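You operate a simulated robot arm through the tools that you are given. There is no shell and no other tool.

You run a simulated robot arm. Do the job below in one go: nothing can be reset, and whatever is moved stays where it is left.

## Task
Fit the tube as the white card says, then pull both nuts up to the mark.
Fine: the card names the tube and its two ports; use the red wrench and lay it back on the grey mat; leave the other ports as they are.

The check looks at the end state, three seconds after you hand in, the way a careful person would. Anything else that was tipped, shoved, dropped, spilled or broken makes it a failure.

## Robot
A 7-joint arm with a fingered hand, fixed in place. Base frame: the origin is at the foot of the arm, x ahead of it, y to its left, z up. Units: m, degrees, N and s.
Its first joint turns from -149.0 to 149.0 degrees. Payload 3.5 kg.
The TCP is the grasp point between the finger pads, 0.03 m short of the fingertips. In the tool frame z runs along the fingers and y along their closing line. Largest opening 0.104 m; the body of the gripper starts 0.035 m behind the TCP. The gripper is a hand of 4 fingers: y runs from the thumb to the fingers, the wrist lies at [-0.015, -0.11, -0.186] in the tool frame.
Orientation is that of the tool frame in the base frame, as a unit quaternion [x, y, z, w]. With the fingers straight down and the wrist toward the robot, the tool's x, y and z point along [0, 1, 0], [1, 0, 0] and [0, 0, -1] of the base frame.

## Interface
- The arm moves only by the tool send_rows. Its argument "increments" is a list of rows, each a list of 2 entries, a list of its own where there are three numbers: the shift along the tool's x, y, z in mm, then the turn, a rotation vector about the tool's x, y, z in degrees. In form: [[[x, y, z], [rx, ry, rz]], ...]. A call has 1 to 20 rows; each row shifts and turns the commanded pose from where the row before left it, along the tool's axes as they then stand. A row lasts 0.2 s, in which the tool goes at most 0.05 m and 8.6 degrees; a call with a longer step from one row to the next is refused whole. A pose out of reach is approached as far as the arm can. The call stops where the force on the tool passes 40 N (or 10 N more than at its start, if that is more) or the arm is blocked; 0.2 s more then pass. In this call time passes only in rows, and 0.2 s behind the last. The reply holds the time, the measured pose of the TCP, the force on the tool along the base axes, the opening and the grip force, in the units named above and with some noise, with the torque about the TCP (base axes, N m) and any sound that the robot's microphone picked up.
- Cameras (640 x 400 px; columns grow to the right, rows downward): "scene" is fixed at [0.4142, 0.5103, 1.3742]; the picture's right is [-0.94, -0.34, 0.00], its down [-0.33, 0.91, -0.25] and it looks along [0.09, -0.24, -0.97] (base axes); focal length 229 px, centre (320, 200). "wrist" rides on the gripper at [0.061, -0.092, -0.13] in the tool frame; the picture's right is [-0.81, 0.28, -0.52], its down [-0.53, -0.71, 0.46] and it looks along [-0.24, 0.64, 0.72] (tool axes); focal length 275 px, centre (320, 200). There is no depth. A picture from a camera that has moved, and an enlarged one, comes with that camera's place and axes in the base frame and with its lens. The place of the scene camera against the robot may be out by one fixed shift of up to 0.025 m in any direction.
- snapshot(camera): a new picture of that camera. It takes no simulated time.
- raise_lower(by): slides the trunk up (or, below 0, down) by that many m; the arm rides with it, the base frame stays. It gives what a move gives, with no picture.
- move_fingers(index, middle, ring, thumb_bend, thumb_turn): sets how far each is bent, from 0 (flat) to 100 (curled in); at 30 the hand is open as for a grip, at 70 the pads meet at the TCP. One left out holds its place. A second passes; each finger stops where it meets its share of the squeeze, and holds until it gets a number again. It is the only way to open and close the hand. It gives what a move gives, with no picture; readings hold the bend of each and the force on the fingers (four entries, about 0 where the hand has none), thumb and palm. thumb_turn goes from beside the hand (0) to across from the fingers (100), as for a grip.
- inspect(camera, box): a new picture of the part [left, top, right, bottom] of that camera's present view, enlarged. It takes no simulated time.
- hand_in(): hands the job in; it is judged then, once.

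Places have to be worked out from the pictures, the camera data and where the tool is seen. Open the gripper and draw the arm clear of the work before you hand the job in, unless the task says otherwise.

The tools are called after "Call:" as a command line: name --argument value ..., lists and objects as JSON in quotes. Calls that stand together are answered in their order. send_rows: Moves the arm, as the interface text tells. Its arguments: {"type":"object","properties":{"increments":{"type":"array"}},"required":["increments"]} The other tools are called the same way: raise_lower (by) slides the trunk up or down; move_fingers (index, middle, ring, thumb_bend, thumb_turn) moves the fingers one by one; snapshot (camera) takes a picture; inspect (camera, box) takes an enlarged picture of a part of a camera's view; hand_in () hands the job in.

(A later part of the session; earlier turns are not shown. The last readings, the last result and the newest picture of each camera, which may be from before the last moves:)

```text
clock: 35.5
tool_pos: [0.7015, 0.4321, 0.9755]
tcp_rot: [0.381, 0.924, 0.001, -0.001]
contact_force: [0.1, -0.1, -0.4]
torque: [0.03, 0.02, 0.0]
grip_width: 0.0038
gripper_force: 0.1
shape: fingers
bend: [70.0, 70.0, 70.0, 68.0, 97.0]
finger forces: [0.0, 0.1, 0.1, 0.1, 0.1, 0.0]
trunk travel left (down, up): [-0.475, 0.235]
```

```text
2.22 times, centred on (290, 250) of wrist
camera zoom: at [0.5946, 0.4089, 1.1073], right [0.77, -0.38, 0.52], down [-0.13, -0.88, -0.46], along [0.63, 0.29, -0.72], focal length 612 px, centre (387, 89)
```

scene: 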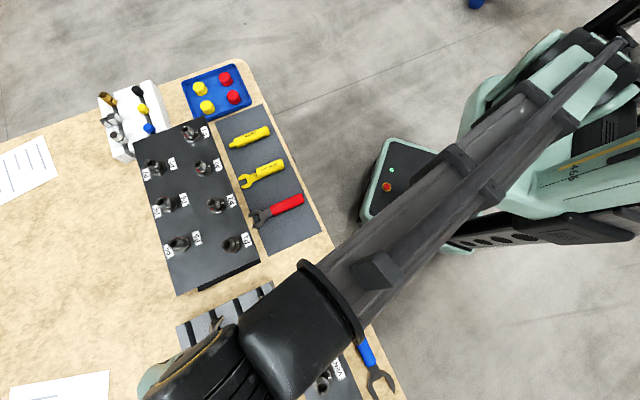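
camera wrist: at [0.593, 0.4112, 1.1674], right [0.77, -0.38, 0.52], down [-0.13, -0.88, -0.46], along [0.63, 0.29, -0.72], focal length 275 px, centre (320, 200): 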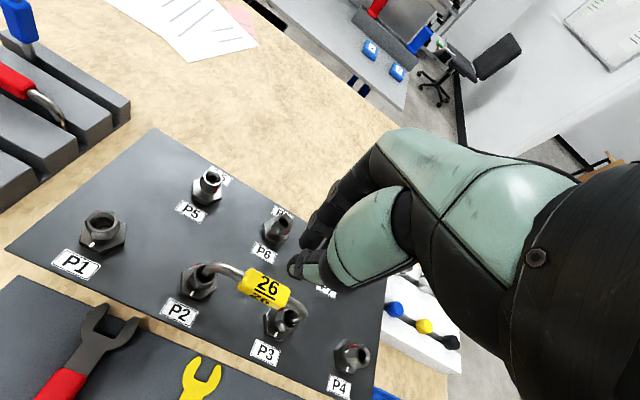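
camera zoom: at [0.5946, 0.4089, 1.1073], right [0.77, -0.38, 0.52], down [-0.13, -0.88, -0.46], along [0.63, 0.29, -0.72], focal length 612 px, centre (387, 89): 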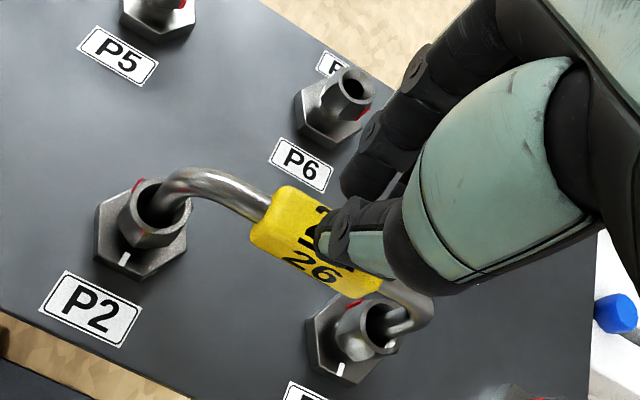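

The fingertips hang just above the block. I'll continue in 3 mm steps until light contact.

Call:
send_rows --increments '[[[0, 0, 3], [0, 0, 0]], [[0, 0, 3], [0, 0, 0]], [[0, 0, 3], [0, 0, 0]], [[0, 0, 2], [0, 0, 0]], [[0, 0, 2], [0, 0, 0]], [[0, 0, 0], [0, 0, 0]]]'

Call:
inspect --camera "wrist" --box '[180, 160, 400, 340]'

```text
clock: 37.0
tool_pos: [0.6986, 0.4298, 0.9612]
tcp_rot: [0.382, 0.924, 0.001, -0.002]
contact_force: [1.0, -0.3, 0.2]
torque: [-0.01, 0.01, 0.01]
grip_width: 0.0039
gripper_force: 0.1
shape: fingers
bend: [70.0, 70.0, 70.0, 68.0, 97.0]
finger forces: [0.0, 0.1, 0.0, 0.1, 0.0, 0.0]
trunk travel left (down, up): [-0.475, 0.235]
```

```text
2.22 times, centred on (290, 250) of wrist
camera zoom: at [0.5932, 0.4085, 1.0933], right [0.77, -0.38, 0.52], down [-0.13, -0.88, -0.46], along [0.63, 0.29, -0.72], focal length 612 px, centre (387, 89)
```

zoom: 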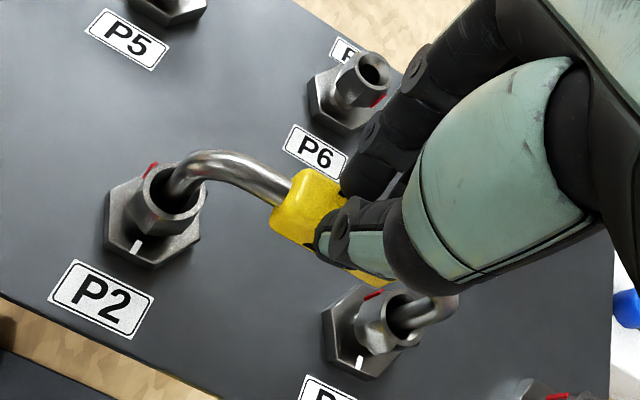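

There is still no contact at 0.961, so I'll continue in 2 mm steps.

Call:
send_rows --increments '[[[0, 0, 2], [0, 0, 0]], [[0, 0, 2], [0, 0, 0]], [[0, 0, 2], [0, 0, 0]], [[0, 0, 2], [0, 0, 0]], [[0, 0, 0], [0, 0, 0]]]'

```text
clock: 38.1
tool_pos: [0.7006, 0.432, 0.9593]
tcp_rot: [0.382, 0.924, 0.006, 0.001]
contact_force: [1.3, 1.8, 15.9]
torque: [0.17, 0.0, -0.04]
grip_width: 0.0019
gripper_force: 8.0
shape: fingers
bend: [71.0, 70.0, 70.0, 68.0, 97.0]
finger forces: [13.2, 0.7, 0.1, 0.1, 1.8, 0.0]
trunk travel left (down, up): [-0.475, 0.235]
stopped in row 5: the force on the tool passed its limit at 42 N (the readings are from after the stop); the commanded pose is now the measured one
```

It pushed back at about 40 N with no give, so the tube is bottomed. I'll raise clear and check it is undisturbed.

Call:
send_rows --increments '[[[0, 0, -10], [0, 0, 0]], [[0, 0, -30], [0.5, 0, 0]], [[0, 0, -40], [0, 0, 0]]]'

Call:
inspect --camera "wrist" --box '[180, 200, 400, 380]'

Call:
inspect --camera "scene" --box '[175, 140, 245, 215]'

```text
clock: 38.9
tool_pos: [0.6976, 0.4328, 1.0403]
tcp_rot: [0.382, 0.924, 0.0, -0.002]
contact_force: [0.0, 0.3, 0.1]
torque: [0.02, -0.05, 0.0]
grip_width: 0.0036
gripper_force: 0.1
shape: fingers
bend: [70.0, 70.0, 70.0, 68.0, 97.0]
finger forces: [0.0, 0.0, 0.0, 0.0, 0.0, 0.1]
trunk travel left (down, up): [-0.475, 0.235]
```

```text
2.22 times, centred on (290, 290) of wrist
camera zoom: at [0.5922, 0.411, 1.1732], right [0.77, -0.38, 0.52], down [-0.13, -0.88, -0.45], along [0.63, 0.28, -0.73], focal length 612 px, centre (387, 0)
```

zoom: 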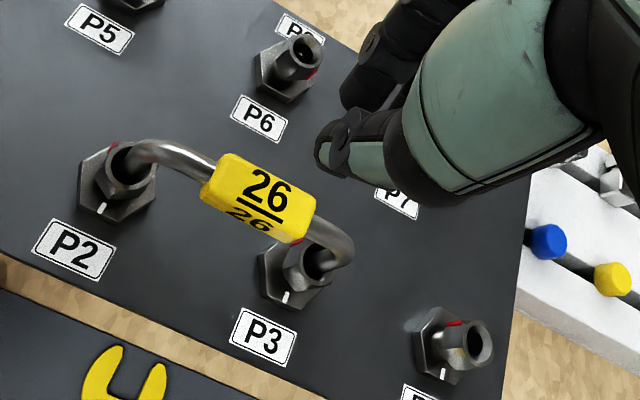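

```text
5.33 times, centred on (210, 178) of scene
camera zoom: at [0.4142, 0.5103, 1.3742], right [-0.94, -0.34, 0.0], down [-0.33, 0.91, -0.25], along [0.09, -0.24, -0.97], focal length 1223 px, centre (907, 320)
```

zoom: 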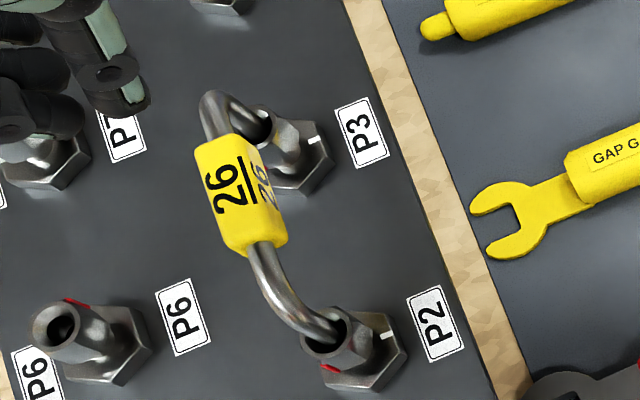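

The tube is fitted in P2 and P3. Next I'll move back over the mat to localise the red wrench.

Call:
send_rows --increments '[[[8.8, -40.8, 2.5], [0, 0, 0]], [[8.8, -40.8, 2.5], [0, 0, 0]], [[8.8, -40.8, 2.5], [0, 0, 0]], [[8.8, -40.8, 2.5], [0, 0, 0]], [[0, 0, 0], [0, 0, 0]]]'

Call:
snapshot --camera "wrist"

Call:
inspect --camera "wrist" --box '[60, 180, 340, 400]'

```text
clock: 40.1
tool_pos: [0.5595, 0.3432, 1.0299]
tcp_rot: [0.383, 0.924, -0.001, -0.001]
contact_force: [-0.2, -1.1, 0.3]
torque: [-0.01, -0.02, 0.01]
grip_width: 0.0033
gripper_force: 0.1
shape: fingers
bend: [70.0, 70.0, 70.0, 68.0, 97.0]
finger forces: [0.0, 0.1, 0.1, 0.0, 0.0, 0.1]
trunk travel left (down, up): [-0.475, 0.235]
```

```text
taken
camera wrist: at [0.4531, 0.3207, 1.1606], right [0.77, -0.38, 0.52], down [-0.13, -0.88, -0.46], along [0.63, 0.28, -0.73], focal length 275 px, centre (320, 200)
```

wrist: 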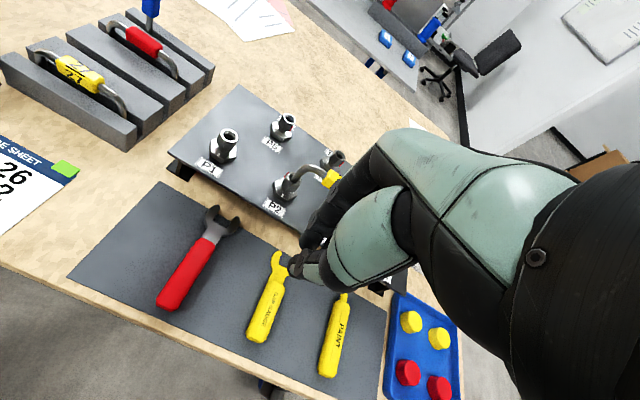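

```text
1.82 times, centred on (200, 290) of wrist
camera zoom: at [0.4531, 0.3207, 1.1606], right [0.77, -0.38, 0.52], down [-0.13, -0.88, -0.46], along [0.63, 0.28, -0.73], focal length 500 px, centre (538, 36)
```

zoom: 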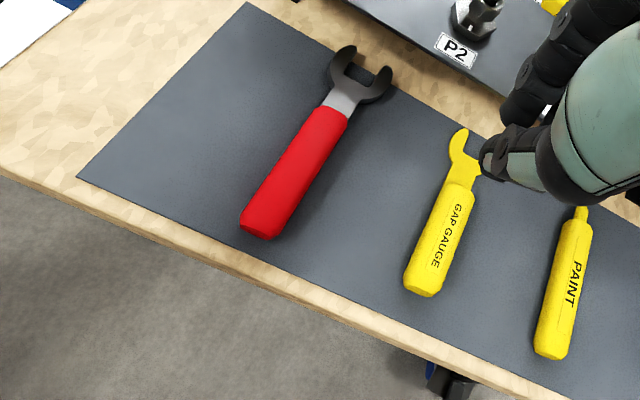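

The wrench handle runs from about (0.500, 0.371) to (0.560, 0.431) at z≈0.79, with the head toward the ports. I'll turn the hand −90° in yaw at height so its closing line crosses the handle, checking that the arm can reach.

Call:
send_rows --increments '[[[0, 0, 0], [0, 0, 8]], [[0, 0, 0], [0, 0, 8]], [[0, 0, 0], [0, 0, 8]], [[0, 0, 0], [0, 0, 8]], [[0, 0, 0], [0, 0, 8]], [[0, 0, 0], [0, 0, 8]], [[0, 0, 0], [0, 0, 8]], [[0, 0, 0], [0, 0, 8]], [[0, 0, 0], [0, 0, 8]], [[0, 0, 0], [0, 0, 8]], [[0, 0, 0], [0, 0, 8]], [[0, 0, 0], [0, 0, 2]], [[0, 0, 0], [0, 0, 0]]]'

Call:
snapshot --camera "wrist"

Call:
snapshot --camera "scene"

```text
clock: 42.9
tool_pos: [0.5601, 0.3408, 1.0264]
tcp_rot: [0.924, 0.383, -0.001, 0.0]
contact_force: [-0.8, 0.7, 0.8]
torque: [-0.03, 0.04, 0.01]
grip_width: 0.0037
gripper_force: 0.0
shape: fingers
bend: [70.0, 70.0, 70.0, 68.0, 97.0]
finger forces: [0.0, 0.0, 0.1, 0.0, 0.0, 0.0]
trunk travel left (down, up): [-0.475, 0.235]
```

```text
taken
camera wrist: at [0.5398, 0.4488, 1.1579], right [-0.38, -0.77, 0.52], down [-0.88, 0.13, -0.45], along [0.28, -0.63, -0.73], focal length 275 px, centre (320, 200)
```

wrist: 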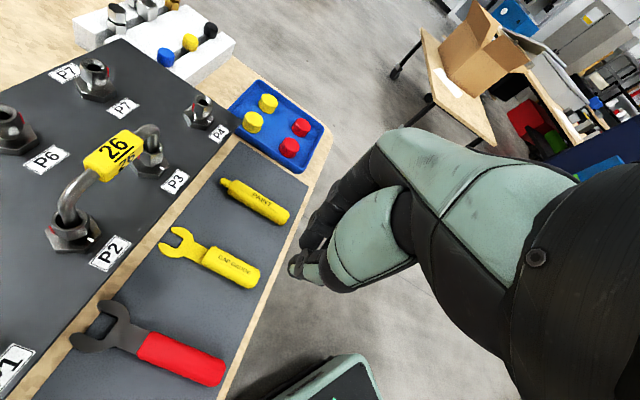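

```text
taken
```

scene: 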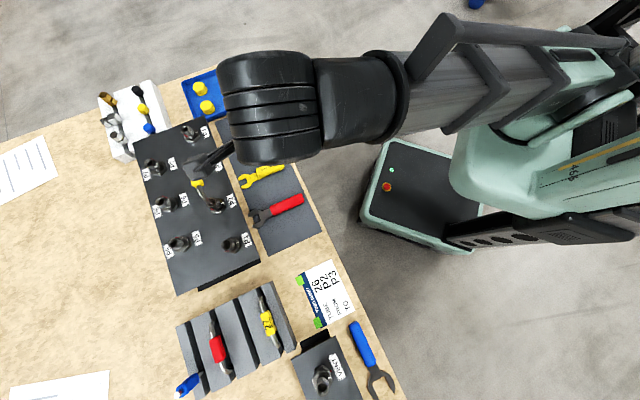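

Reach is fine, and this view confirms the handle lies along ~46° with its centre near (0.531, 0.402). I'll set a moderate opening and come down over the handle.

Call:
move_fingers --index 57 --middle 57 --ring 57 --thumb_bend 50

Call:
send_rows --increments '[[[11.2, -31.6, 0], [0, 0, 0]], [[11.1, -31.7, 0], [0, 0, 0]], [[0, 0, 40], [0, 0, 0]], [[0, 0, 40], [0, 0, 0]], [[0, 0, 40], [0, 0, 0]], [[0, 0, 0], [0, 0, 0]]]'

Call:
snapshot --camera "wrist"

Call:
inspect --camera "wrist" --box '[160, 150, 380, 350]'

```text
clock: 43.9
tool_pos: [0.56, 0.3412, 1.0269]
tcp_rot: [0.924, 0.383, -0.001, 0.0]
contact_force: [-0.1, 0.6, -0.7]
torque: [0.01, -0.02, -0.03]
grip_width: 0.0439
gripper_force: 0.1
shape: fingers
bend: [56.0, 56.0, 56.0, 50.0, 97.0]
finger forces: [0.0, 0.1, 0.1, 0.0, 0.0, 0.1]
trunk travel left (down, up): [-0.475, 0.235]
```

```text
clock: 45.3
tool_pos: [0.5311, 0.4044, 0.9061]
tcp_rot: [0.924, 0.383, 0.0, -0.001]
contact_force: [0.7, -0.3, -0.8]
torque: [-0.01, -0.01, 0.02]
grip_width: 0.0437
gripper_force: 0.1
shape: fingers
bend: [56.0, 56.0, 56.0, 50.0, 97.0]
finger forces: [0.0, 0.0, 0.0, 0.0, 0.0, 0.0]
trunk travel left (down, up): [-0.475, 0.235]
```

```text
taken
camera wrist: at [0.5117, 0.5122, 1.0375], right [-0.38, -0.77, 0.52], down [-0.88, 0.13, -0.45], along [0.28, -0.63, -0.73], focal length 275 px, centre (320, 200)
```

wrist: 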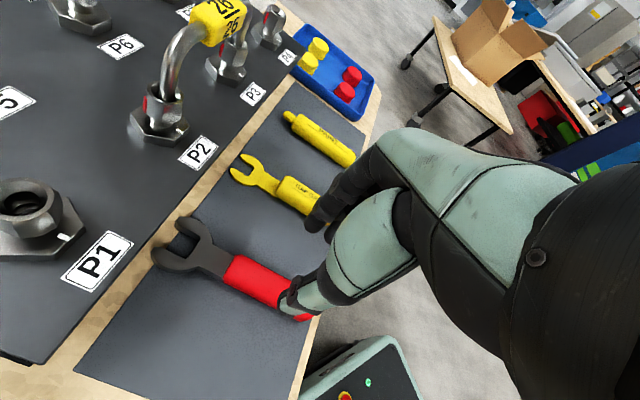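

```text
2.00 times, centred on (270, 250) of wrist
camera zoom: at [0.5117, 0.5122, 1.0375], right [-0.38, -0.77, 0.52], down [-0.88, 0.13, -0.45], along [0.28, -0.63, -0.73], focal length 551 px, centre (420, 100)
```

zoom: 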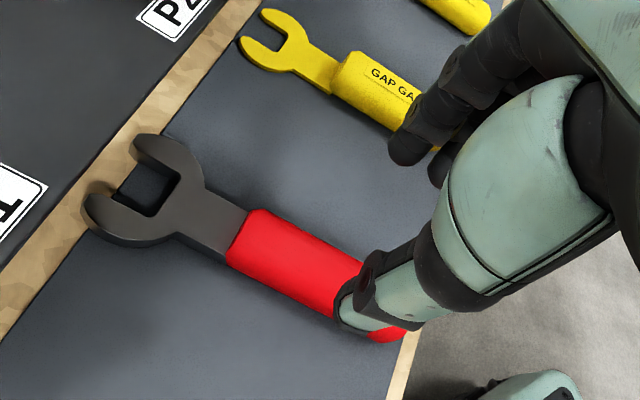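

The handle passes right between the thumb and fingers. I'll descend to about 0.842 and look again.

Call:
send_rows --increments '[[[0, 0, 25], [0, 0, 0]], [[0, 0, 20], [0, 0, 0]], [[0, 0, 10], [0, 0, 0]], [[0, 0, 8], [0, 0, 0]], [[0, 0, 0], [0, 0, 0]]]'

Call:
inspect --camera "wrist" --box '[160, 130, 380, 330]'

```text
clock: 46.5
tool_pos: [0.5291, 0.4024, 0.8425]
tcp_rot: [0.924, 0.382, -0.001, -0.001]
contact_force: [-0.4, 0.5, 0.1]
torque: [-0.01, 0.02, 0.0]
grip_width: 0.0439
gripper_force: 0.0
shape: fingers
bend: [56.0, 56.0, 56.0, 50.0, 97.0]
finger forces: [0.1, 0.0, 0.1, 0.1, 0.1, 0.0]
trunk travel left (down, up): [-0.475, 0.235]
```

```text
2.00 times, centred on (270, 230) of wrist
camera zoom: at [0.5101, 0.5103, 0.9738], right [-0.38, -0.77, 0.52], down [-0.88, 0.13, -0.45], along [0.28, -0.63, -0.73], focal length 551 px, centre (420, 140)
```

zoom: 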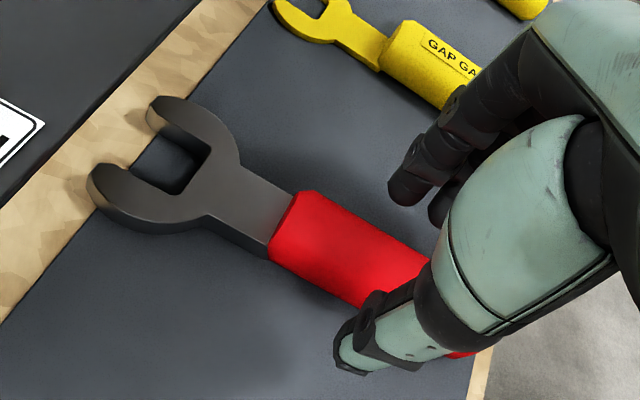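

The handle is between the pads, and it is fairly thick. I'll continue down a few millimetres at a time.

Call:
send_rows --increments '[[[0, 0, 3], [0, 0, 0]], [[0, 0, 3], [0, 0, 0]], [[0, 0, 3], [0, 0, 0]], [[0, 0, 2], [0, 0, 0]], [[0, 0, 0], [0, 0, 0]]]'

Call:
inspect --camera "wrist" --box '[160, 130, 380, 330]'

```text
clock: 47.7
tool_pos: [0.5305, 0.4022, 0.8331]
tcp_rot: [0.924, 0.383, -0.001, -0.001]
contact_force: [0.3, -0.6, -0.1]
torque: [-0.01, 0.04, 0.02]
grip_width: 0.0437
gripper_force: 0.1
shape: fingers
bend: [56.0, 56.0, 56.0, 50.0, 97.0]
finger forces: [0.1, 0.0, 0.1, 0.0, 0.0, 0.0]
trunk travel left (down, up): [-0.475, 0.235]
```

```text
2.00 times, centred on (270, 230) of wrist
camera zoom: at [0.5108, 0.5105, 0.9638], right [-0.38, -0.77, 0.52], down [-0.88, 0.13, -0.45], along [0.28, -0.63, -0.73], focal length 551 px, centre (420, 140)
```

zoom: 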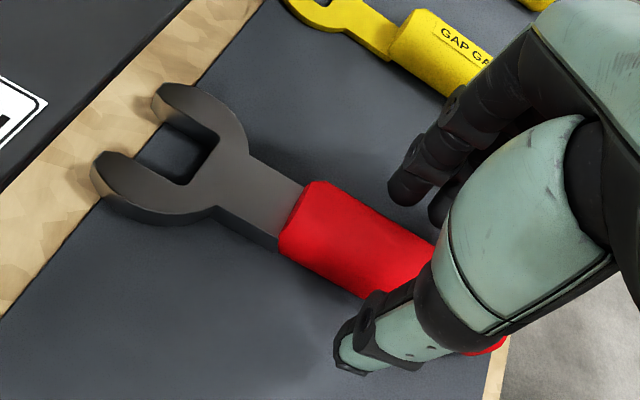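

There is no contact at 0.832. I'll continue with 2 mm steps.

Call:
send_rows --increments '[[[0, 0, 2], [0, 0, 0]], [[0, 0, 2], [0, 0, 0]], [[0, 0, 2], [0, 0, 0]], [[0, 0, 2], [0, 0, 0]], [[0, 0, 0], [0, 0, 0]]]'

Call:
inspect --camera "wrist" --box '[160, 130, 380, 330]'

```text
clock: 48.9
tool_pos: [0.5304, 0.4023, 0.8247]
tcp_rot: [0.924, 0.382, -0.001, -0.001]
contact_force: [0.0, -0.6, 0.4]
torque: [0.0, 0.04, -0.01]
grip_width: 0.0435
gripper_force: 0.0
shape: fingers
bend: [56.0, 56.0, 56.0, 50.0, 97.0]
finger forces: [0.0, 0.1, 0.0, 0.1, 0.0, 0.1]
trunk travel left (down, up): [-0.475, 0.235]
```

```text
2.00 times, centred on (270, 230) of wrist
camera zoom: at [0.5111, 0.51, 0.9561], right [-0.38, -0.77, 0.52], down [-0.88, 0.13, -0.45], along [0.28, -0.63, -0.73], focal length 551 px, centre (420, 140)
```

zoom: 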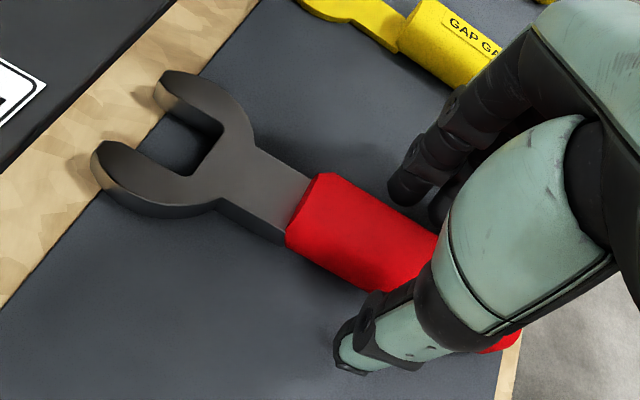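

Still free. I'll continue down in 2 mm steps.

Call:
send_rows --increments '[[[0, 0, 2], [0, 0, 0]], [[0, 0, 2], [0, 0, 0]], [[0, 0, 2], [0, 0, 0]], [[0, 0, 2], [0, 0, 0]], [[0, 0, 0], [0, 0, 0]]]'

Call:
inspect --camera "wrist" --box '[160, 130, 380, 330]'

```text
clock: 50.1
tool_pos: [0.5302, 0.4023, 0.8165]
tcp_rot: [0.924, 0.383, -0.001, 0.0]
contact_force: [0.6, 0.1, 1.9]
torque: [-0.06, -0.03, 0.02]
grip_width: 0.0435
gripper_force: 0.7
shape: fingers
bend: [56.0, 56.0, 56.0, 50.0, 97.0]
finger forces: [0.0, 1.8, 0.1, 0.1, 0.0, 0.1]
trunk travel left (down, up): [-0.475, 0.235]
```

```text
2.00 times, centred on (270, 230) of wrist
camera zoom: at [0.511, 0.5102, 0.9476], right [-0.38, -0.77, 0.52], down [-0.88, 0.13, -0.45], along [0.28, -0.63, -0.73], focal length 551 px, centre (420, 140)
```

zoom: 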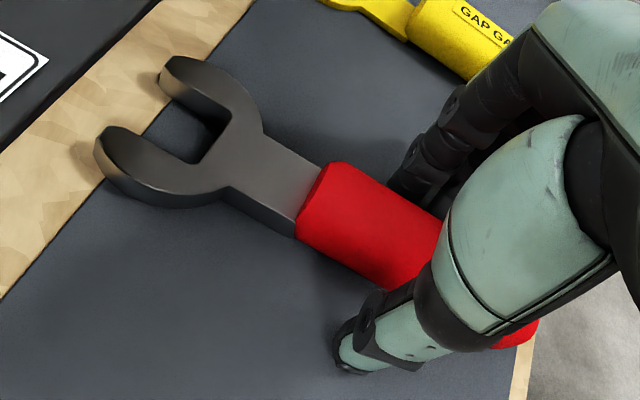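

The middle fingertip just touches the mat at TCP z 0.8165, so the mat is at about 0.764. I'll bring the fingers near the handle first, then close the thumb against them so the wrench doesn't twist.

Call:
move_fingers --index 61 --middle 61 --ring 61

Call:
move_fingers --thumb_bend 58

Call:
inspect --camera "wrist" --box '[160, 130, 380, 330]'

```text
clock: 51.1
tool_pos: [0.531, 0.4029, 0.8163]
tcp_rot: [0.924, 0.383, -0.002, 0.0]
contact_force: [0.5, 0.1, 0.6]
torque: [-0.01, 0.02, 0.0]
grip_width: 0.0379
gripper_force: 0.8
shape: fingers
bend: [61.0, 61.0, 61.0, 50.0, 97.0]
finger forces: [0.1, 0.2, 0.0, 0.1, 0.1, 0.0]
trunk travel left (down, up): [-0.475, 0.235]
```

```text
clock: 52.1
tool_pos: [0.5314, 0.4029, 0.8162]
tcp_rot: [0.924, 0.383, 0.0, 0.0]
contact_force: [0.2, 0.8, -0.6]
torque: [-0.03, -0.02, 0.02]
grip_width: 0.0294
gripper_force: 0.2
shape: fingers
bend: [61.0, 61.0, 61.0, 57.0, 97.0]
finger forces: [0.1, 0.2, 0.0, 0.0, 0.0, 0.0]
trunk travel left (down, up): [-0.475, 0.235]
```

```text
2.00 times, centred on (270, 230) of wrist
camera zoom: at [0.5111, 0.5103, 0.9475], right [-0.38, -0.77, 0.52], down [-0.88, 0.13, -0.45], along [0.28, -0.63, -0.73], focal length 551 px, centre (420, 140)
```

zoom: 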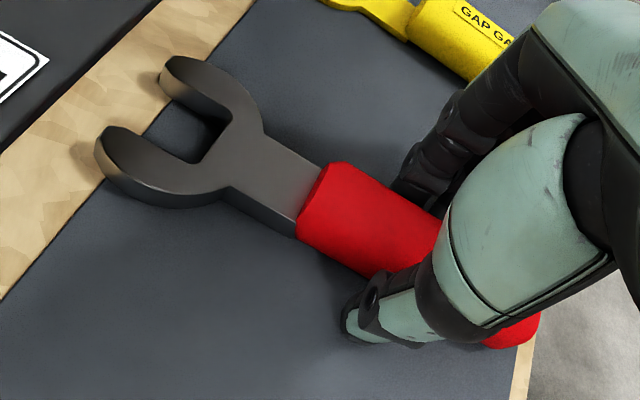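

No contact yet. I'll close the thumb further until it squeezes the handle.

Call:
move_fingers --thumb_bend 64

Call:
move_fingers --thumb_bend 72

Call:
inspect --camera "wrist" --box '[160, 130, 380, 330]'

```text
clock: 53.1
tool_pos: [0.5313, 0.4013, 0.8166]
tcp_rot: [0.924, 0.383, 0.0, 0.0]
contact_force: [0.0, -0.1, 0.0]
torque: [0.02, -0.01, 0.0]
grip_width: 0.0239
gripper_force: 1.2
shape: fingers
bend: [61.0, 61.0, 61.0, 61.0, 97.0]
finger forces: [0.5, 0.4, 0.2, 0.1, 1.9, 0.0]
trunk travel left (down, up): [-0.475, 0.235]
```

```text
clock: 54.1
tool_pos: [0.5312, 0.4021, 0.8165]
tcp_rot: [0.924, 0.382, -0.001, -0.001]
contact_force: [0.5, -0.2, 1.4]
torque: [-0.03, 0.0, 0.03]
grip_width: 0.0221
gripper_force: 5.8
shape: fingers
bend: [58.0, 59.0, 60.0, 67.0, 97.0]
finger forces: [2.9, 2.2, 0.7, 0.0, 5.3, 0.0]
trunk travel left (down, up): [-0.475, 0.235]
```

```text
2.00 times, centred on (270, 230) of wrist
camera zoom: at [0.5111, 0.5102, 0.9476], right [-0.38, -0.77, 0.52], down [-0.88, 0.13, -0.45], along [0.28, -0.63, -0.73], focal length 551 px, centre (420, 140)
```

zoom: 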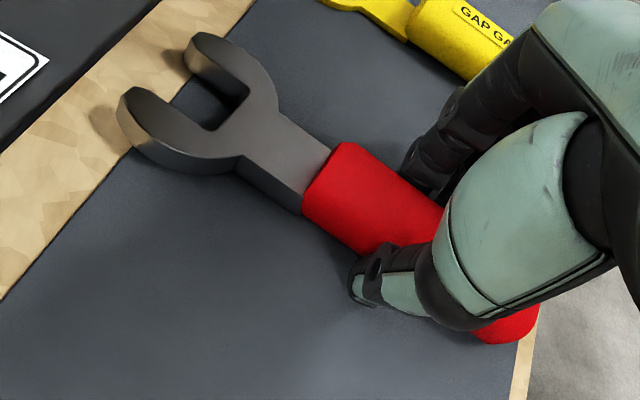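

The squeeze is 6 N with the wrench nearly straight. I'll add some finger force, mainly index and middle, for a firmer hold.

Call:
move_fingers --index 70 --middle 68 --ring 64 --thumb_bend 76

Call:
inspect --camera "wrist" --box '[160, 130, 380, 330]'

```text
clock: 55.1
tool_pos: [0.532, 0.4031, 0.8167]
tcp_rot: [0.924, 0.382, -0.001, -0.001]
contact_force: [-0.6, 0.4, -0.2]
torque: [0.0, 0.01, 0.03]
grip_width: 0.0209
gripper_force: 12.2
shape: fingers
bend: [60.0, 63.0, 63.0, 66.0, 96.0]
finger forces: [7.2, 4.8, 0.3, 0.1, 12.1, 0.0]
trunk travel left (down, up): [-0.475, 0.235]
```

```text
2.00 times, centred on (270, 230) of wrist
camera zoom: at [0.5111, 0.5103, 0.9475], right [-0.38, -0.77, 0.52], down [-0.88, 0.13, -0.45], along [0.28, -0.63, -0.73], focal length 551 px, centre (420, 140)
```

zoom: 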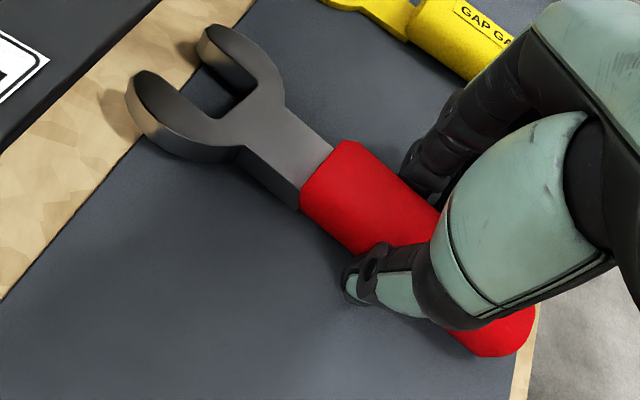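

The grip is 12 N and balanced now, though the wrench has yawed a few degrees, which I can compensate for. I'll lift it slowly.

Call:
send_rows --increments '[[[0, 0, -5], [0, 0, 0]], [[0, 0, -10], [0, 0, 0]], [[0, 0, -15], [0, 0, 0]], [[0, 0, -20], [0, 0, 0]], [[0, 0, 0], [0, 0, 0]]]'

Call:
snapshot --camera "wrist"

Call:
inspect --camera "wrist" --box '[160, 130, 380, 330]'

```text
clock: 56.3
tool_pos: [0.5315, 0.4043, 0.8667]
tcp_rot: [0.924, 0.383, -0.001, -0.001]
contact_force: [0.3, -0.7, -1.9]
torque: [-0.08, 0.06, 0.0]
grip_width: 0.021
gripper_force: 12.1
shape: fingers
bend: [60.0, 63.0, 64.0, 66.0, 95.0]
finger forces: [7.4, 4.5, 0.0, 0.0, 12.0, 0.0]
trunk travel left (down, up): [-0.475, 0.235]
```

```text
taken
camera wrist: at [0.5107, 0.5113, 0.9973], right [-0.38, -0.77, 0.52], down [-0.88, 0.13, -0.45], along [0.28, -0.63, -0.73], focal length 275 px, centre (320, 200)
```

wrist: 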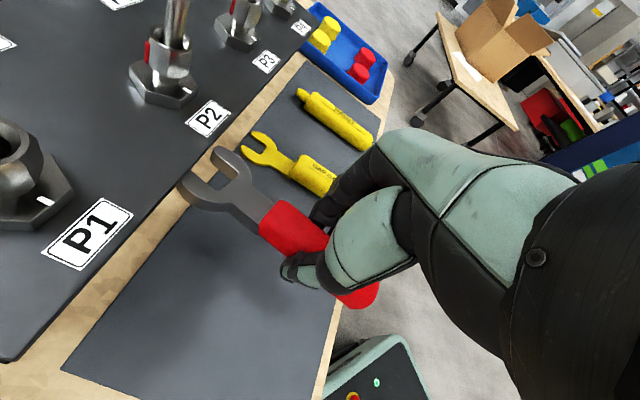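

```text
2.00 times, centred on (270, 230) of wrist
camera zoom: at [0.5107, 0.5113, 0.9973], right [-0.38, -0.77, 0.52], down [-0.88, 0.13, -0.45], along [0.28, -0.63, -0.73], focal length 551 px, centre (420, 140)
```

zoom: 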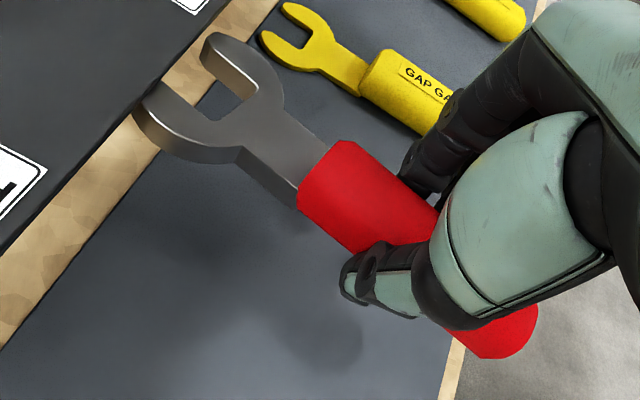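

The wrench lifts cleanly. I'll raise it above nut height and zoom in on it to measure its pose in the hand.

Call:
send_rows --increments '[[[0, 0, -40], [0, 0, 0]], [[0, 0, -40], [0, 0, 0]], [[0, 0, 0], [0, 0, 0]]]'

Call:
inspect --camera "wrist" --box '[200, 130, 340, 220]'

Call:
inspect --camera "wrist" --box '[180, 120, 400, 320]'

Call:
snapshot --camera "scene"

```text
clock: 57.1
tool_pos: [0.5325, 0.4038, 0.9463]
tcp_rot: [0.924, 0.382, -0.001, 0.0]
contact_force: [0.0, 1.1, -2.1]
torque: [0.02, 0.03, 0.0]
grip_width: 0.0211
gripper_force: 12.2
shape: fingers
bend: [59.0, 65.0, 64.0, 67.0, 96.0]
finger forces: [8.8, 3.8, 0.1, 0.0, 11.6, 0.1]
trunk travel left (down, up): [-0.475, 0.235]
```

```text
4.44 times, centred on (270, 175) of wrist
camera zoom: at [0.5126, 0.5119, 1.0774], right [-0.38, -0.77, 0.52], down [-0.88, 0.13, -0.45], along [0.28, -0.63, -0.72], focal length 1224 px, centre (542, 311)
```

zoom: 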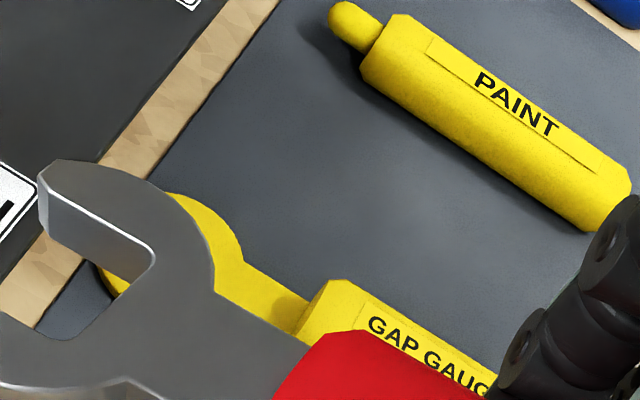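

```text
2.00 times, centred on (290, 220) of wrist
camera zoom: at [0.5126, 0.5119, 1.0774], right [-0.38, -0.77, 0.52], down [-0.88, 0.13, -0.45], along [0.28, -0.63, -0.72], focal length 551 px, centre (380, 160)
```

zoom: 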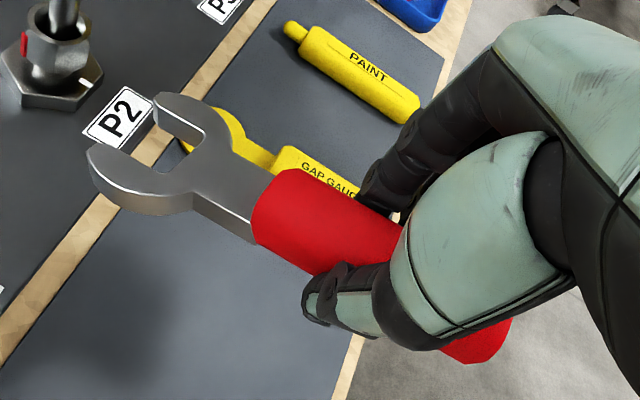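

```text
taken
```

scene: 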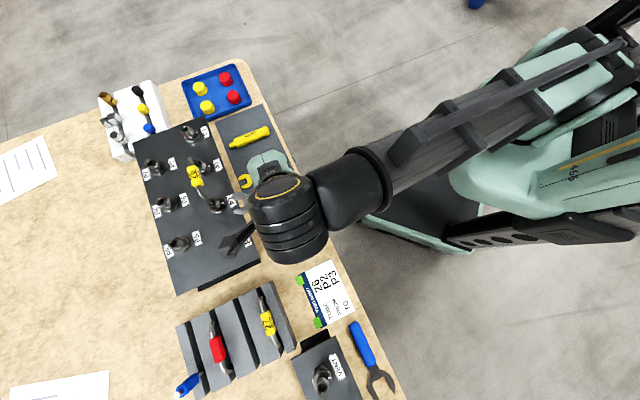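

The wrench may have drooped a little in the grip. I'll zoom on the head and neck for a careful pose measurement.

Call:
inspect --camera "wrist" --box '[215, 155, 325, 250]'

Call:
inspect --camera "wrist" --box '[290, 190, 400, 310]'

Call:
inspect --camera "scene" --box '[210, 180, 290, 260]'

```text
4.21 times, centred on (270, 202) of wrist
camera zoom: at [0.5126, 0.5119, 1.0774], right [-0.38, -0.77, 0.52], down [-0.88, 0.13, -0.45], along [0.28, -0.63, -0.72], focal length 1159 px, centre (530, 190)
```

zoom: 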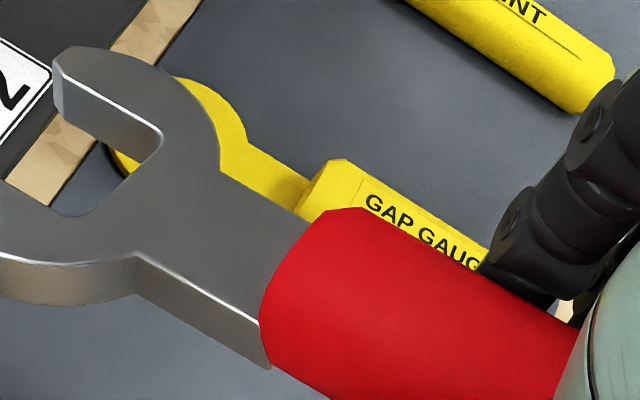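

```text
3.33 times, centred on (345, 250) of wrist
camera zoom: at [0.5126, 0.5119, 1.0774], right [-0.38, -0.77, 0.52], down [-0.88, 0.13, -0.45], along [0.28, -0.63, -0.72], focal length 918 px, centre (237, 33)
```

zoom: 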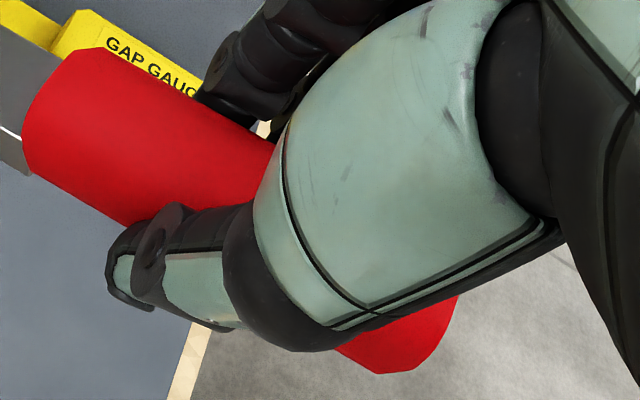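

```text
5.00 times, centred on (250, 220) of scene
camera zoom: at [0.4142, 0.5103, 1.3742], right [-0.94, -0.34, 0.0], down [-0.33, 0.91, -0.25], along [0.09, -0.24, -0.97], focal length 1147 px, centre (670, 100)
```

zoom: 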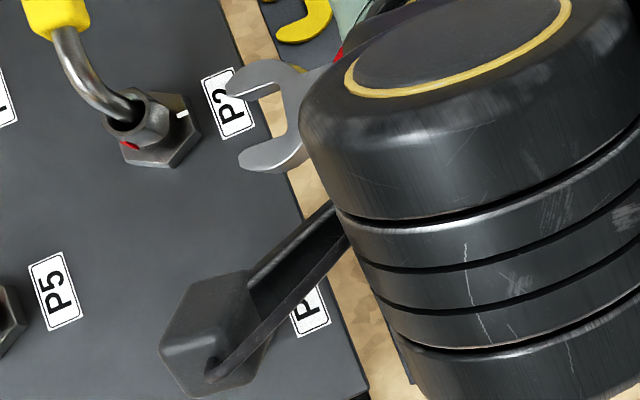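

The geometry shows the wrench has drooped about 28° head-down because I held it too far behind its balance point. I'll set it back on the same spot of the mat and regrip nearer the head.

Call:
send_rows --increments '[[[0, 0, 35], [0, 0, 0]], [[0, 0, 35], [0, 0, 0]], [[0, 0, 25], [0, 0, 0]], [[0, 0, 8], [0, 0, 0]], [[0, 0, 5], [0, 0, 0]], [[0, 0, 5], [0, 0, 0]], [[0, 0, 5], [0, 0, 0]], [[0, 0, 4], [0, 0, 0]], [[0, 0, 4], [0, 0, 0]], [[0, 0, 0], [0, 0, 0]]]'

Call:
inspect --camera "wrist" --box '[160, 130, 380, 330]'

```text
clock: 59.3
tool_pos: [0.5289, 0.4016, 0.8221]
tcp_rot: [0.924, 0.383, 0.0, -0.001]
contact_force: [-0.3, -1.3, 0.6]
torque: [0.11, -0.07, 0.02]
grip_width: 0.0202
gripper_force: 13.0
shape: fingers
bend: [59.0, 64.0, 63.0, 67.0, 96.0]
finger forces: [7.0, 5.9, 1.1, 0.0, 12.3, 0.0]
trunk travel left (down, up): [-0.475, 0.235]
```

```text
2.00 times, centred on (270, 230) of wrist
camera zoom: at [0.5093, 0.5094, 0.953], right [-0.38, -0.77, 0.52], down [-0.88, 0.13, -0.45], along [0.28, -0.63, -0.73], focal length 551 px, centre (420, 140)
```

zoom: 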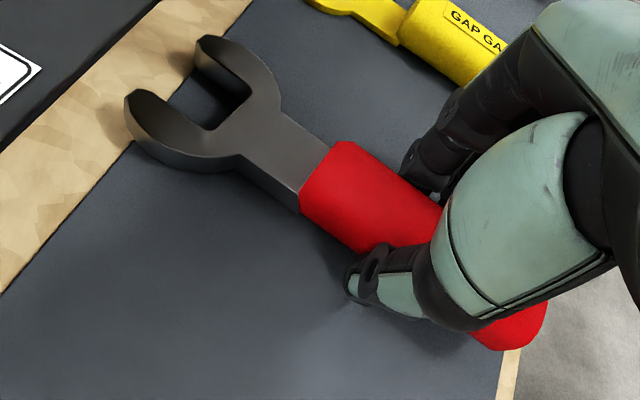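

The wrench is nearly flat on the mat again. I'll lower the last few millimetres and release it gently, thumb first.

Call:
send_rows --increments '[[[0, 0, 2], [0, 0, 0]], [[0, 0, 2], [0, 0, 0]], [[0, 0, 0], [0, 0, 0]]]'

Call:
move_fingers --index 57 --middle 57 --ring 57 --thumb_bend 52

Call:
inspect --camera "wrist" --box '[160, 130, 380, 330]'

```text
clock: 60.1
tool_pos: [0.5309, 0.4011, 0.818]
tcp_rot: [0.924, 0.382, -0.001, 0.0]
contact_force: [-1.7, -0.9, -0.2]
torque: [0.13, -0.06, 0.07]
grip_width: 0.0201
gripper_force: 13.1
shape: fingers
bend: [59.0, 64.0, 63.0, 67.0, 96.0]
finger forces: [6.8, 6.0, 1.1, 0.1, 12.3, 0.0]
trunk travel left (down, up): [-0.475, 0.235]
```

```text
clock: 61.1
tool_pos: [0.5309, 0.4017, 0.818]
tcp_rot: [0.924, 0.383, -0.002, -0.001]
contact_force: [-0.1, -0.9, -1.2]
torque: [0.0, -0.02, 0.01]
grip_width: 0.0424
gripper_force: 0.2
shape: fingers
bend: [55.0, 56.0, 56.0, 52.0, 97.0]
finger forces: [0.4, 0.0, 0.0, 0.0, 0.1, 0.1]
trunk travel left (down, up): [-0.475, 0.235]
```

```text
2.00 times, centred on (270, 230) of wrist
camera zoom: at [0.5102, 0.51, 0.9486], right [-0.38, -0.77, 0.52], down [-0.88, 0.13, -0.45], along [0.28, -0.63, -0.73], focal length 551 px, centre (420, 140)
```

zoom: 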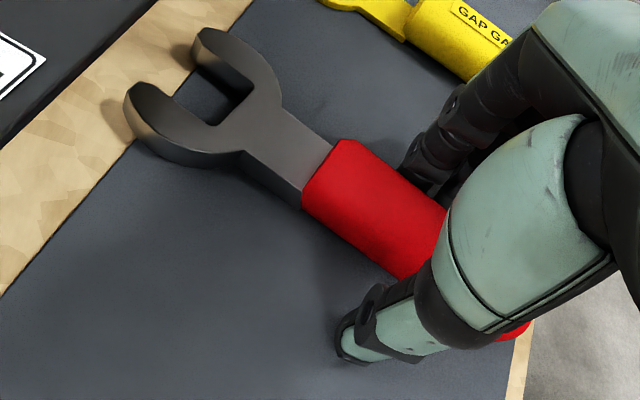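

It's released. I'll raise the hand and re-measure the wrench's exact position before regripping.

Call:
send_rows --increments '[[[0, 0, -10], [0, 0, 0]], [[0, 0, -35], [0, 0, 0]], [[0, 0, -45], [0, 0, 0]], [[0, -40, 0], [0, 0, 0]], [[0, 0, 0], [0, 0, 0]]]'

Call:
snapshot --camera "wrist"

Call:
inspect --camera "wrist" --box '[150, 120, 370, 280]'

Call:
inspect --camera "scene" --box '[220, 170, 320, 250]'

```text
clock: 62.3
tool_pos: [0.4984, 0.4318, 0.9065]
tcp_rot: [0.924, 0.382, -0.001, -0.001]
contact_force: [-0.9, 0.0, -0.1]
torque: [-0.01, -0.02, 0.0]
grip_width: 0.0415
gripper_force: 0.1
shape: fingers
bend: [56.0, 56.0, 56.0, 52.0, 97.0]
finger forces: [0.0, 0.0, 0.0, 0.0, 0.0, 0.0]
trunk travel left (down, up): [-0.475, 0.235]
```

```text
taken
camera wrist: at [0.4789, 0.5392, 1.038], right [-0.38, -0.77, 0.52], down [-0.88, 0.13, -0.45], along [0.28, -0.63, -0.72], focal length 275 px, centre (320, 200)
```

wrist: 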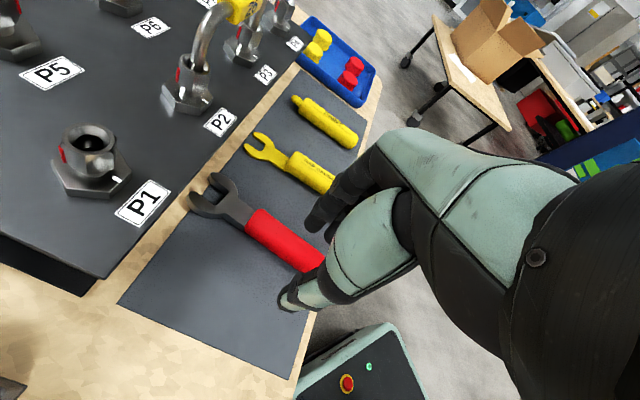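

```text
2.50 times, centred on (260, 200) of wrist
camera zoom: at [0.4789, 0.5392, 1.038], right [-0.38, -0.77, 0.52], down [-0.88, 0.13, -0.45], along [0.28, -0.63, -0.72], focal length 688 px, centre (470, 200)
```

zoom: 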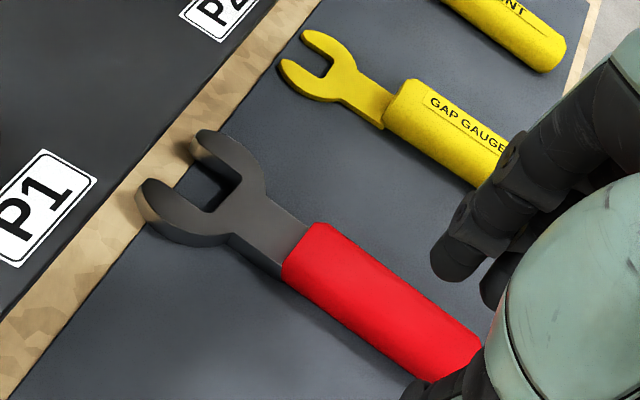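

```text
5.00 times, centred on (270, 210) of scene
camera zoom: at [0.4142, 0.5103, 1.3742], right [-0.94, -0.34, 0.0], down [-0.33, 0.91, -0.25], along [0.09, -0.24, -0.97], focal length 1147 px, centre (570, 150)
```

zoom: 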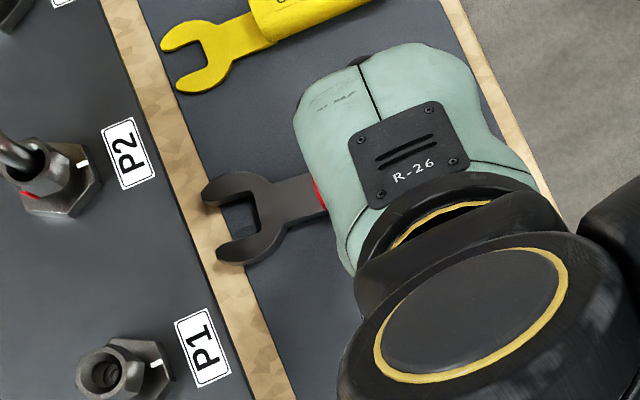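

The wrench axis is about 7.5° off the hand's x axis. I'll align the hand with it and move 25 mm toward the head so the grip is near the balance point.

Call:
move_fingers --index 54 --middle 54 --ring 54 --thumb_bend 53

Call:
send_rows --increments '[[[12.4, 21.7, 0], [0, 0, 0]], [[12.4, 21.6, 0], [0, 0, 0]], [[0, 0, 0], [0, 0, 7.5]], [[0, 0, 30], [0, 0, 0]], [[0, 0, 0], [0, 0, 0]]]'

Call:
inspect --camera "wrist" --box '[150, 120, 370, 300]'

```text
clock: 63.3
tool_pos: [0.4988, 0.4311, 0.9078]
tcp_rot: [0.924, 0.382, -0.001, -0.001]
contact_force: [0.1, 0.8, 0.0]
torque: [-0.02, 0.03, 0.02]
grip_width: 0.0431
gripper_force: 0.0
shape: fingers
bend: [54.0, 54.0, 54.0, 53.0, 97.0]
finger forces: [0.1, 0.0, 0.1, 0.0, 0.0, 0.0]
trunk travel left (down, up): [-0.475, 0.235]
```

```text
clock: 64.5
tool_pos: [0.5483, 0.4186, 0.8754]
tcp_rot: [0.947, 0.322, 0.0, -0.001]
contact_force: [-0.4, 1.7, 0.5]
torque: [0.0, 0.03, 0.0]
grip_width: 0.0429
gripper_force: 0.1
shape: fingers
bend: [54.0, 54.0, 54.0, 53.0, 97.0]
finger forces: [0.0, 0.0, 0.0, 0.1, 0.0, 0.0]
trunk travel left (down, up): [-0.475, 0.235]
```

```text
2.22 times, centred on (260, 210) of wrist
camera zoom: at [0.543, 0.5276, 1.006], right [-0.47, -0.71, 0.52], down [-0.86, 0.24, -0.45], along [0.2, -0.66, -0.73], focal length 612 px, centre (453, 178)
```

zoom: 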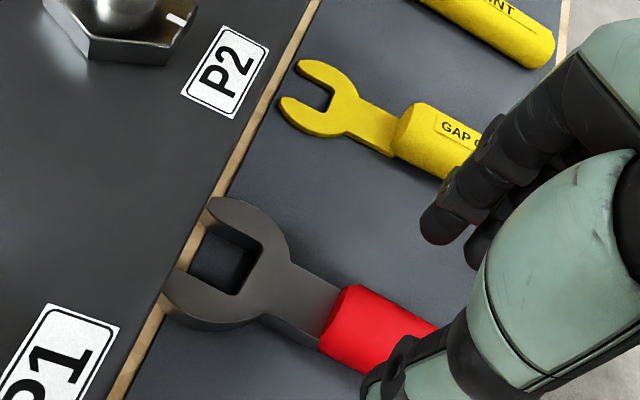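

Alignment looks good. I'll descend further and check the thumb's clearance against the handle.

Call:
send_rows --increments '[[[0, 0, 15], [0, 0, 0]], [[0, 0, 12], [0, 0, 0]], [[0, 0, 6], [0, 0, 0]], [[0, 0, 0], [0, 0, 0]]]'

Call:
inspect --camera "wrist" --box '[150, 120, 370, 300]'

```text
clock: 65.5
tool_pos: [0.5511, 0.4184, 0.8417]
tcp_rot: [0.947, 0.321, -0.001, -0.001]
contact_force: [0.6, 0.8, -0.3]
torque: [0.0, 0.0, -0.03]
grip_width: 0.0429
gripper_force: 0.0
shape: fingers
bend: [54.0, 54.0, 54.0, 53.0, 97.0]
finger forces: [0.1, 0.0, 0.0, 0.1, 0.0, 0.0]
trunk travel left (down, up): [-0.475, 0.235]
```

```text
2.22 times, centred on (260, 210) of wrist
camera zoom: at [0.5456, 0.5277, 0.9738], right [-0.47, -0.71, 0.52], down [-0.86, 0.24, -0.45], along [0.2, -0.66, -0.73], focal length 612 px, centre (453, 178)
```

zoom: 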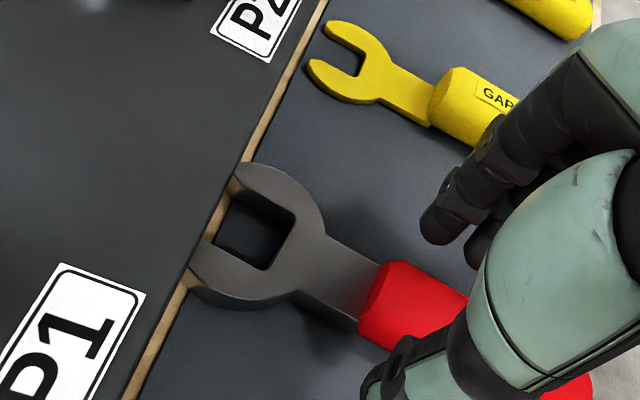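

The thumb is on the near side and the fingers are beyond the handle. I'll continue down to the mat in small steps.

Call:
send_rows --increments '[[[0, 0, 6], [0, 0, 0]], [[0, 0, 6], [0, 0, 0]], [[0, 0, 5], [0, 0, 0]], [[0, 0, 3], [0, 0, 0]], [[0, 0, 2], [0, 0, 0]], [[0, 0, 0], [0, 0, 0]]]'

Call:
inspect --camera "wrist" --box '[170, 100, 390, 280]'

```text
clock: 66.9
tool_pos: [0.55, 0.4165, 0.8214]
tcp_rot: [0.947, 0.321, -0.002, -0.001]
contact_force: [-0.2, 1.2, 0.1]
torque: [-0.01, 0.04, 0.02]
grip_width: 0.043
gripper_force: 0.0
shape: fingers
bend: [54.0, 54.0, 54.0, 53.0, 97.0]
finger forces: [0.0, 0.1, 0.0, 0.1, 0.0, 0.1]
trunk travel left (down, up): [-0.475, 0.235]
```

```text
2.22 times, centred on (280, 190) of wrist
camera zoom: at [0.5447, 0.5268, 0.9523], right [-0.47, -0.71, 0.52], down [-0.86, 0.24, -0.45], along [0.2, -0.66, -0.73], focal length 612 px, centre (409, 222)
```

zoom: 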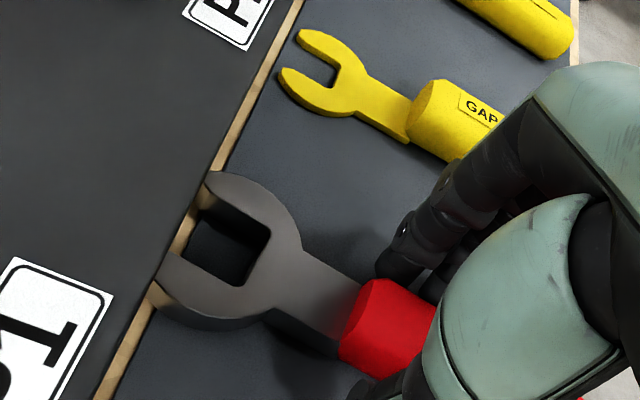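

Nearly at the mat now. I'll go down 3 mm more, bring the fingers to the handle, then the thumb.

Call:
send_rows --increments '[[[0, 0, 2], [0, 0, 0]], [[0, 0, 1], [0, 0, 0]], [[0, 0, 0], [0, 0, 0]]]'

Call:
move_fingers --index 61 --middle 61 --ring 60 --thumb_bend 60

Call:
move_fingers --index 66 --middle 65 --thumb_bend 72

Call:
inspect --camera "wrist" --box '[170, 100, 390, 280]'

```text
clock: 67.7
tool_pos: [0.5505, 0.4179, 0.819]
tcp_rot: [0.947, 0.322, -0.001, -0.002]
contact_force: [0.6, 0.2, -0.4]
torque: [-0.02, 0.03, 0.01]
grip_width: 0.0428
gripper_force: 0.0
shape: fingers
bend: [54.0, 54.0, 54.0, 53.0, 97.0]
finger forces: [0.0, 0.1, 0.1, 0.1, 0.0, 0.0]
trunk travel left (down, up): [-0.475, 0.235]
```

```text
clock: 68.7
tool_pos: [0.5503, 0.4169, 0.8179]
tcp_rot: [0.947, 0.321, 0.0, -0.001]
contact_force: [0.1, -0.3, -0.9]
torque: [-0.02, -0.01, 0.0]
grip_width: 0.0259
gripper_force: 0.1
shape: fingers
bend: [60.0, 61.0, 60.0, 60.0, 97.0]
finger forces: [0.3, 0.2, 0.0, 0.1, 0.1, 0.1]
trunk travel left (down, up): [-0.475, 0.235]
```

```text
clock: 69.7
tool_pos: [0.5504, 0.4157, 0.8185]
tcp_rot: [0.947, 0.321, -0.002, -0.001]
contact_force: [-0.7, 0.2, 0.9]
torque: [-0.03, 0.0, 0.04]
grip_width: 0.0217
gripper_force: 6.6
shape: fingers
bend: [61.0, 62.0, 60.0, 65.0, 97.0]
finger forces: [4.4, 3.0, 0.1, 0.0, 7.3, 0.0]
trunk travel left (down, up): [-0.475, 0.235]
```

```text
2.22 times, centred on (280, 190) of wrist
camera zoom: at [0.5451, 0.5267, 0.9497], right [-0.47, -0.71, 0.52], down [-0.86, 0.24, -0.45], along [0.2, -0.66, -0.72], focal length 612 px, centre (409, 222)
```

zoom: 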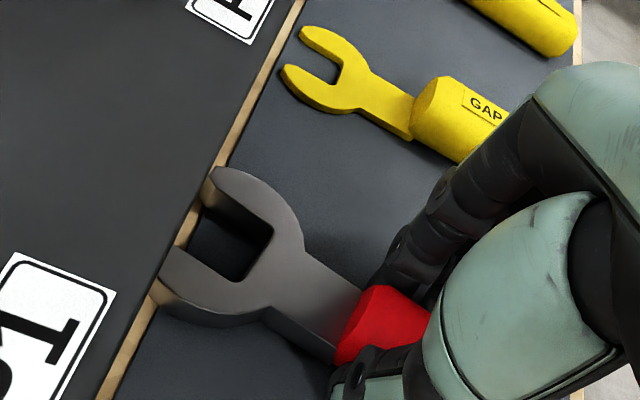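

It's gripped without twisting. I'll raise the squeeze.

Call:
move_fingers --index 76 --middle 72 --ring 64 --thumb_bend 84

Call:
inspect --camera "wrist" --box '[170, 100, 390, 280]'

```text
clock: 70.7
tool_pos: [0.5499, 0.4167, 0.8193]
tcp_rot: [0.947, 0.322, -0.002, -0.001]
contact_force: [0.5, -0.2, -0.3]
torque: [0.01, -0.01, 0.04]
grip_width: 0.0206
gripper_force: 19.3
shape: fingers
bend: [57.0, 64.0, 64.0, 71.0, 93.0]
finger forces: [11.6, 7.7, 0.0, 0.0, 19.4, 0.1]
trunk travel left (down, up): [-0.475, 0.235]
```

```text
2.22 times, centred on (280, 190) of wrist
camera zoom: at [0.5451, 0.5268, 0.9497], right [-0.47, -0.71, 0.52], down [-0.86, 0.24, -0.45], along [0.2, -0.66, -0.72], focal length 612 px, centre (409, 222)
```

zoom: 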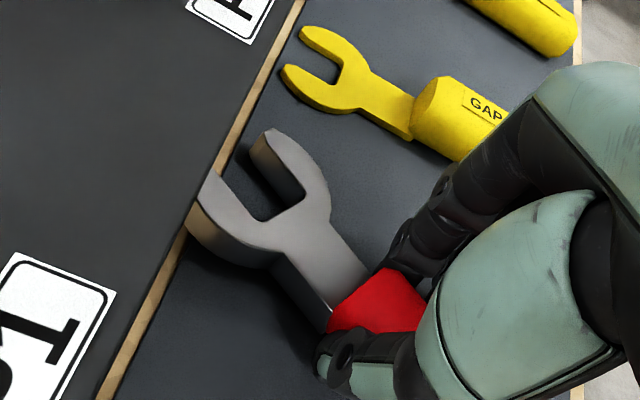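

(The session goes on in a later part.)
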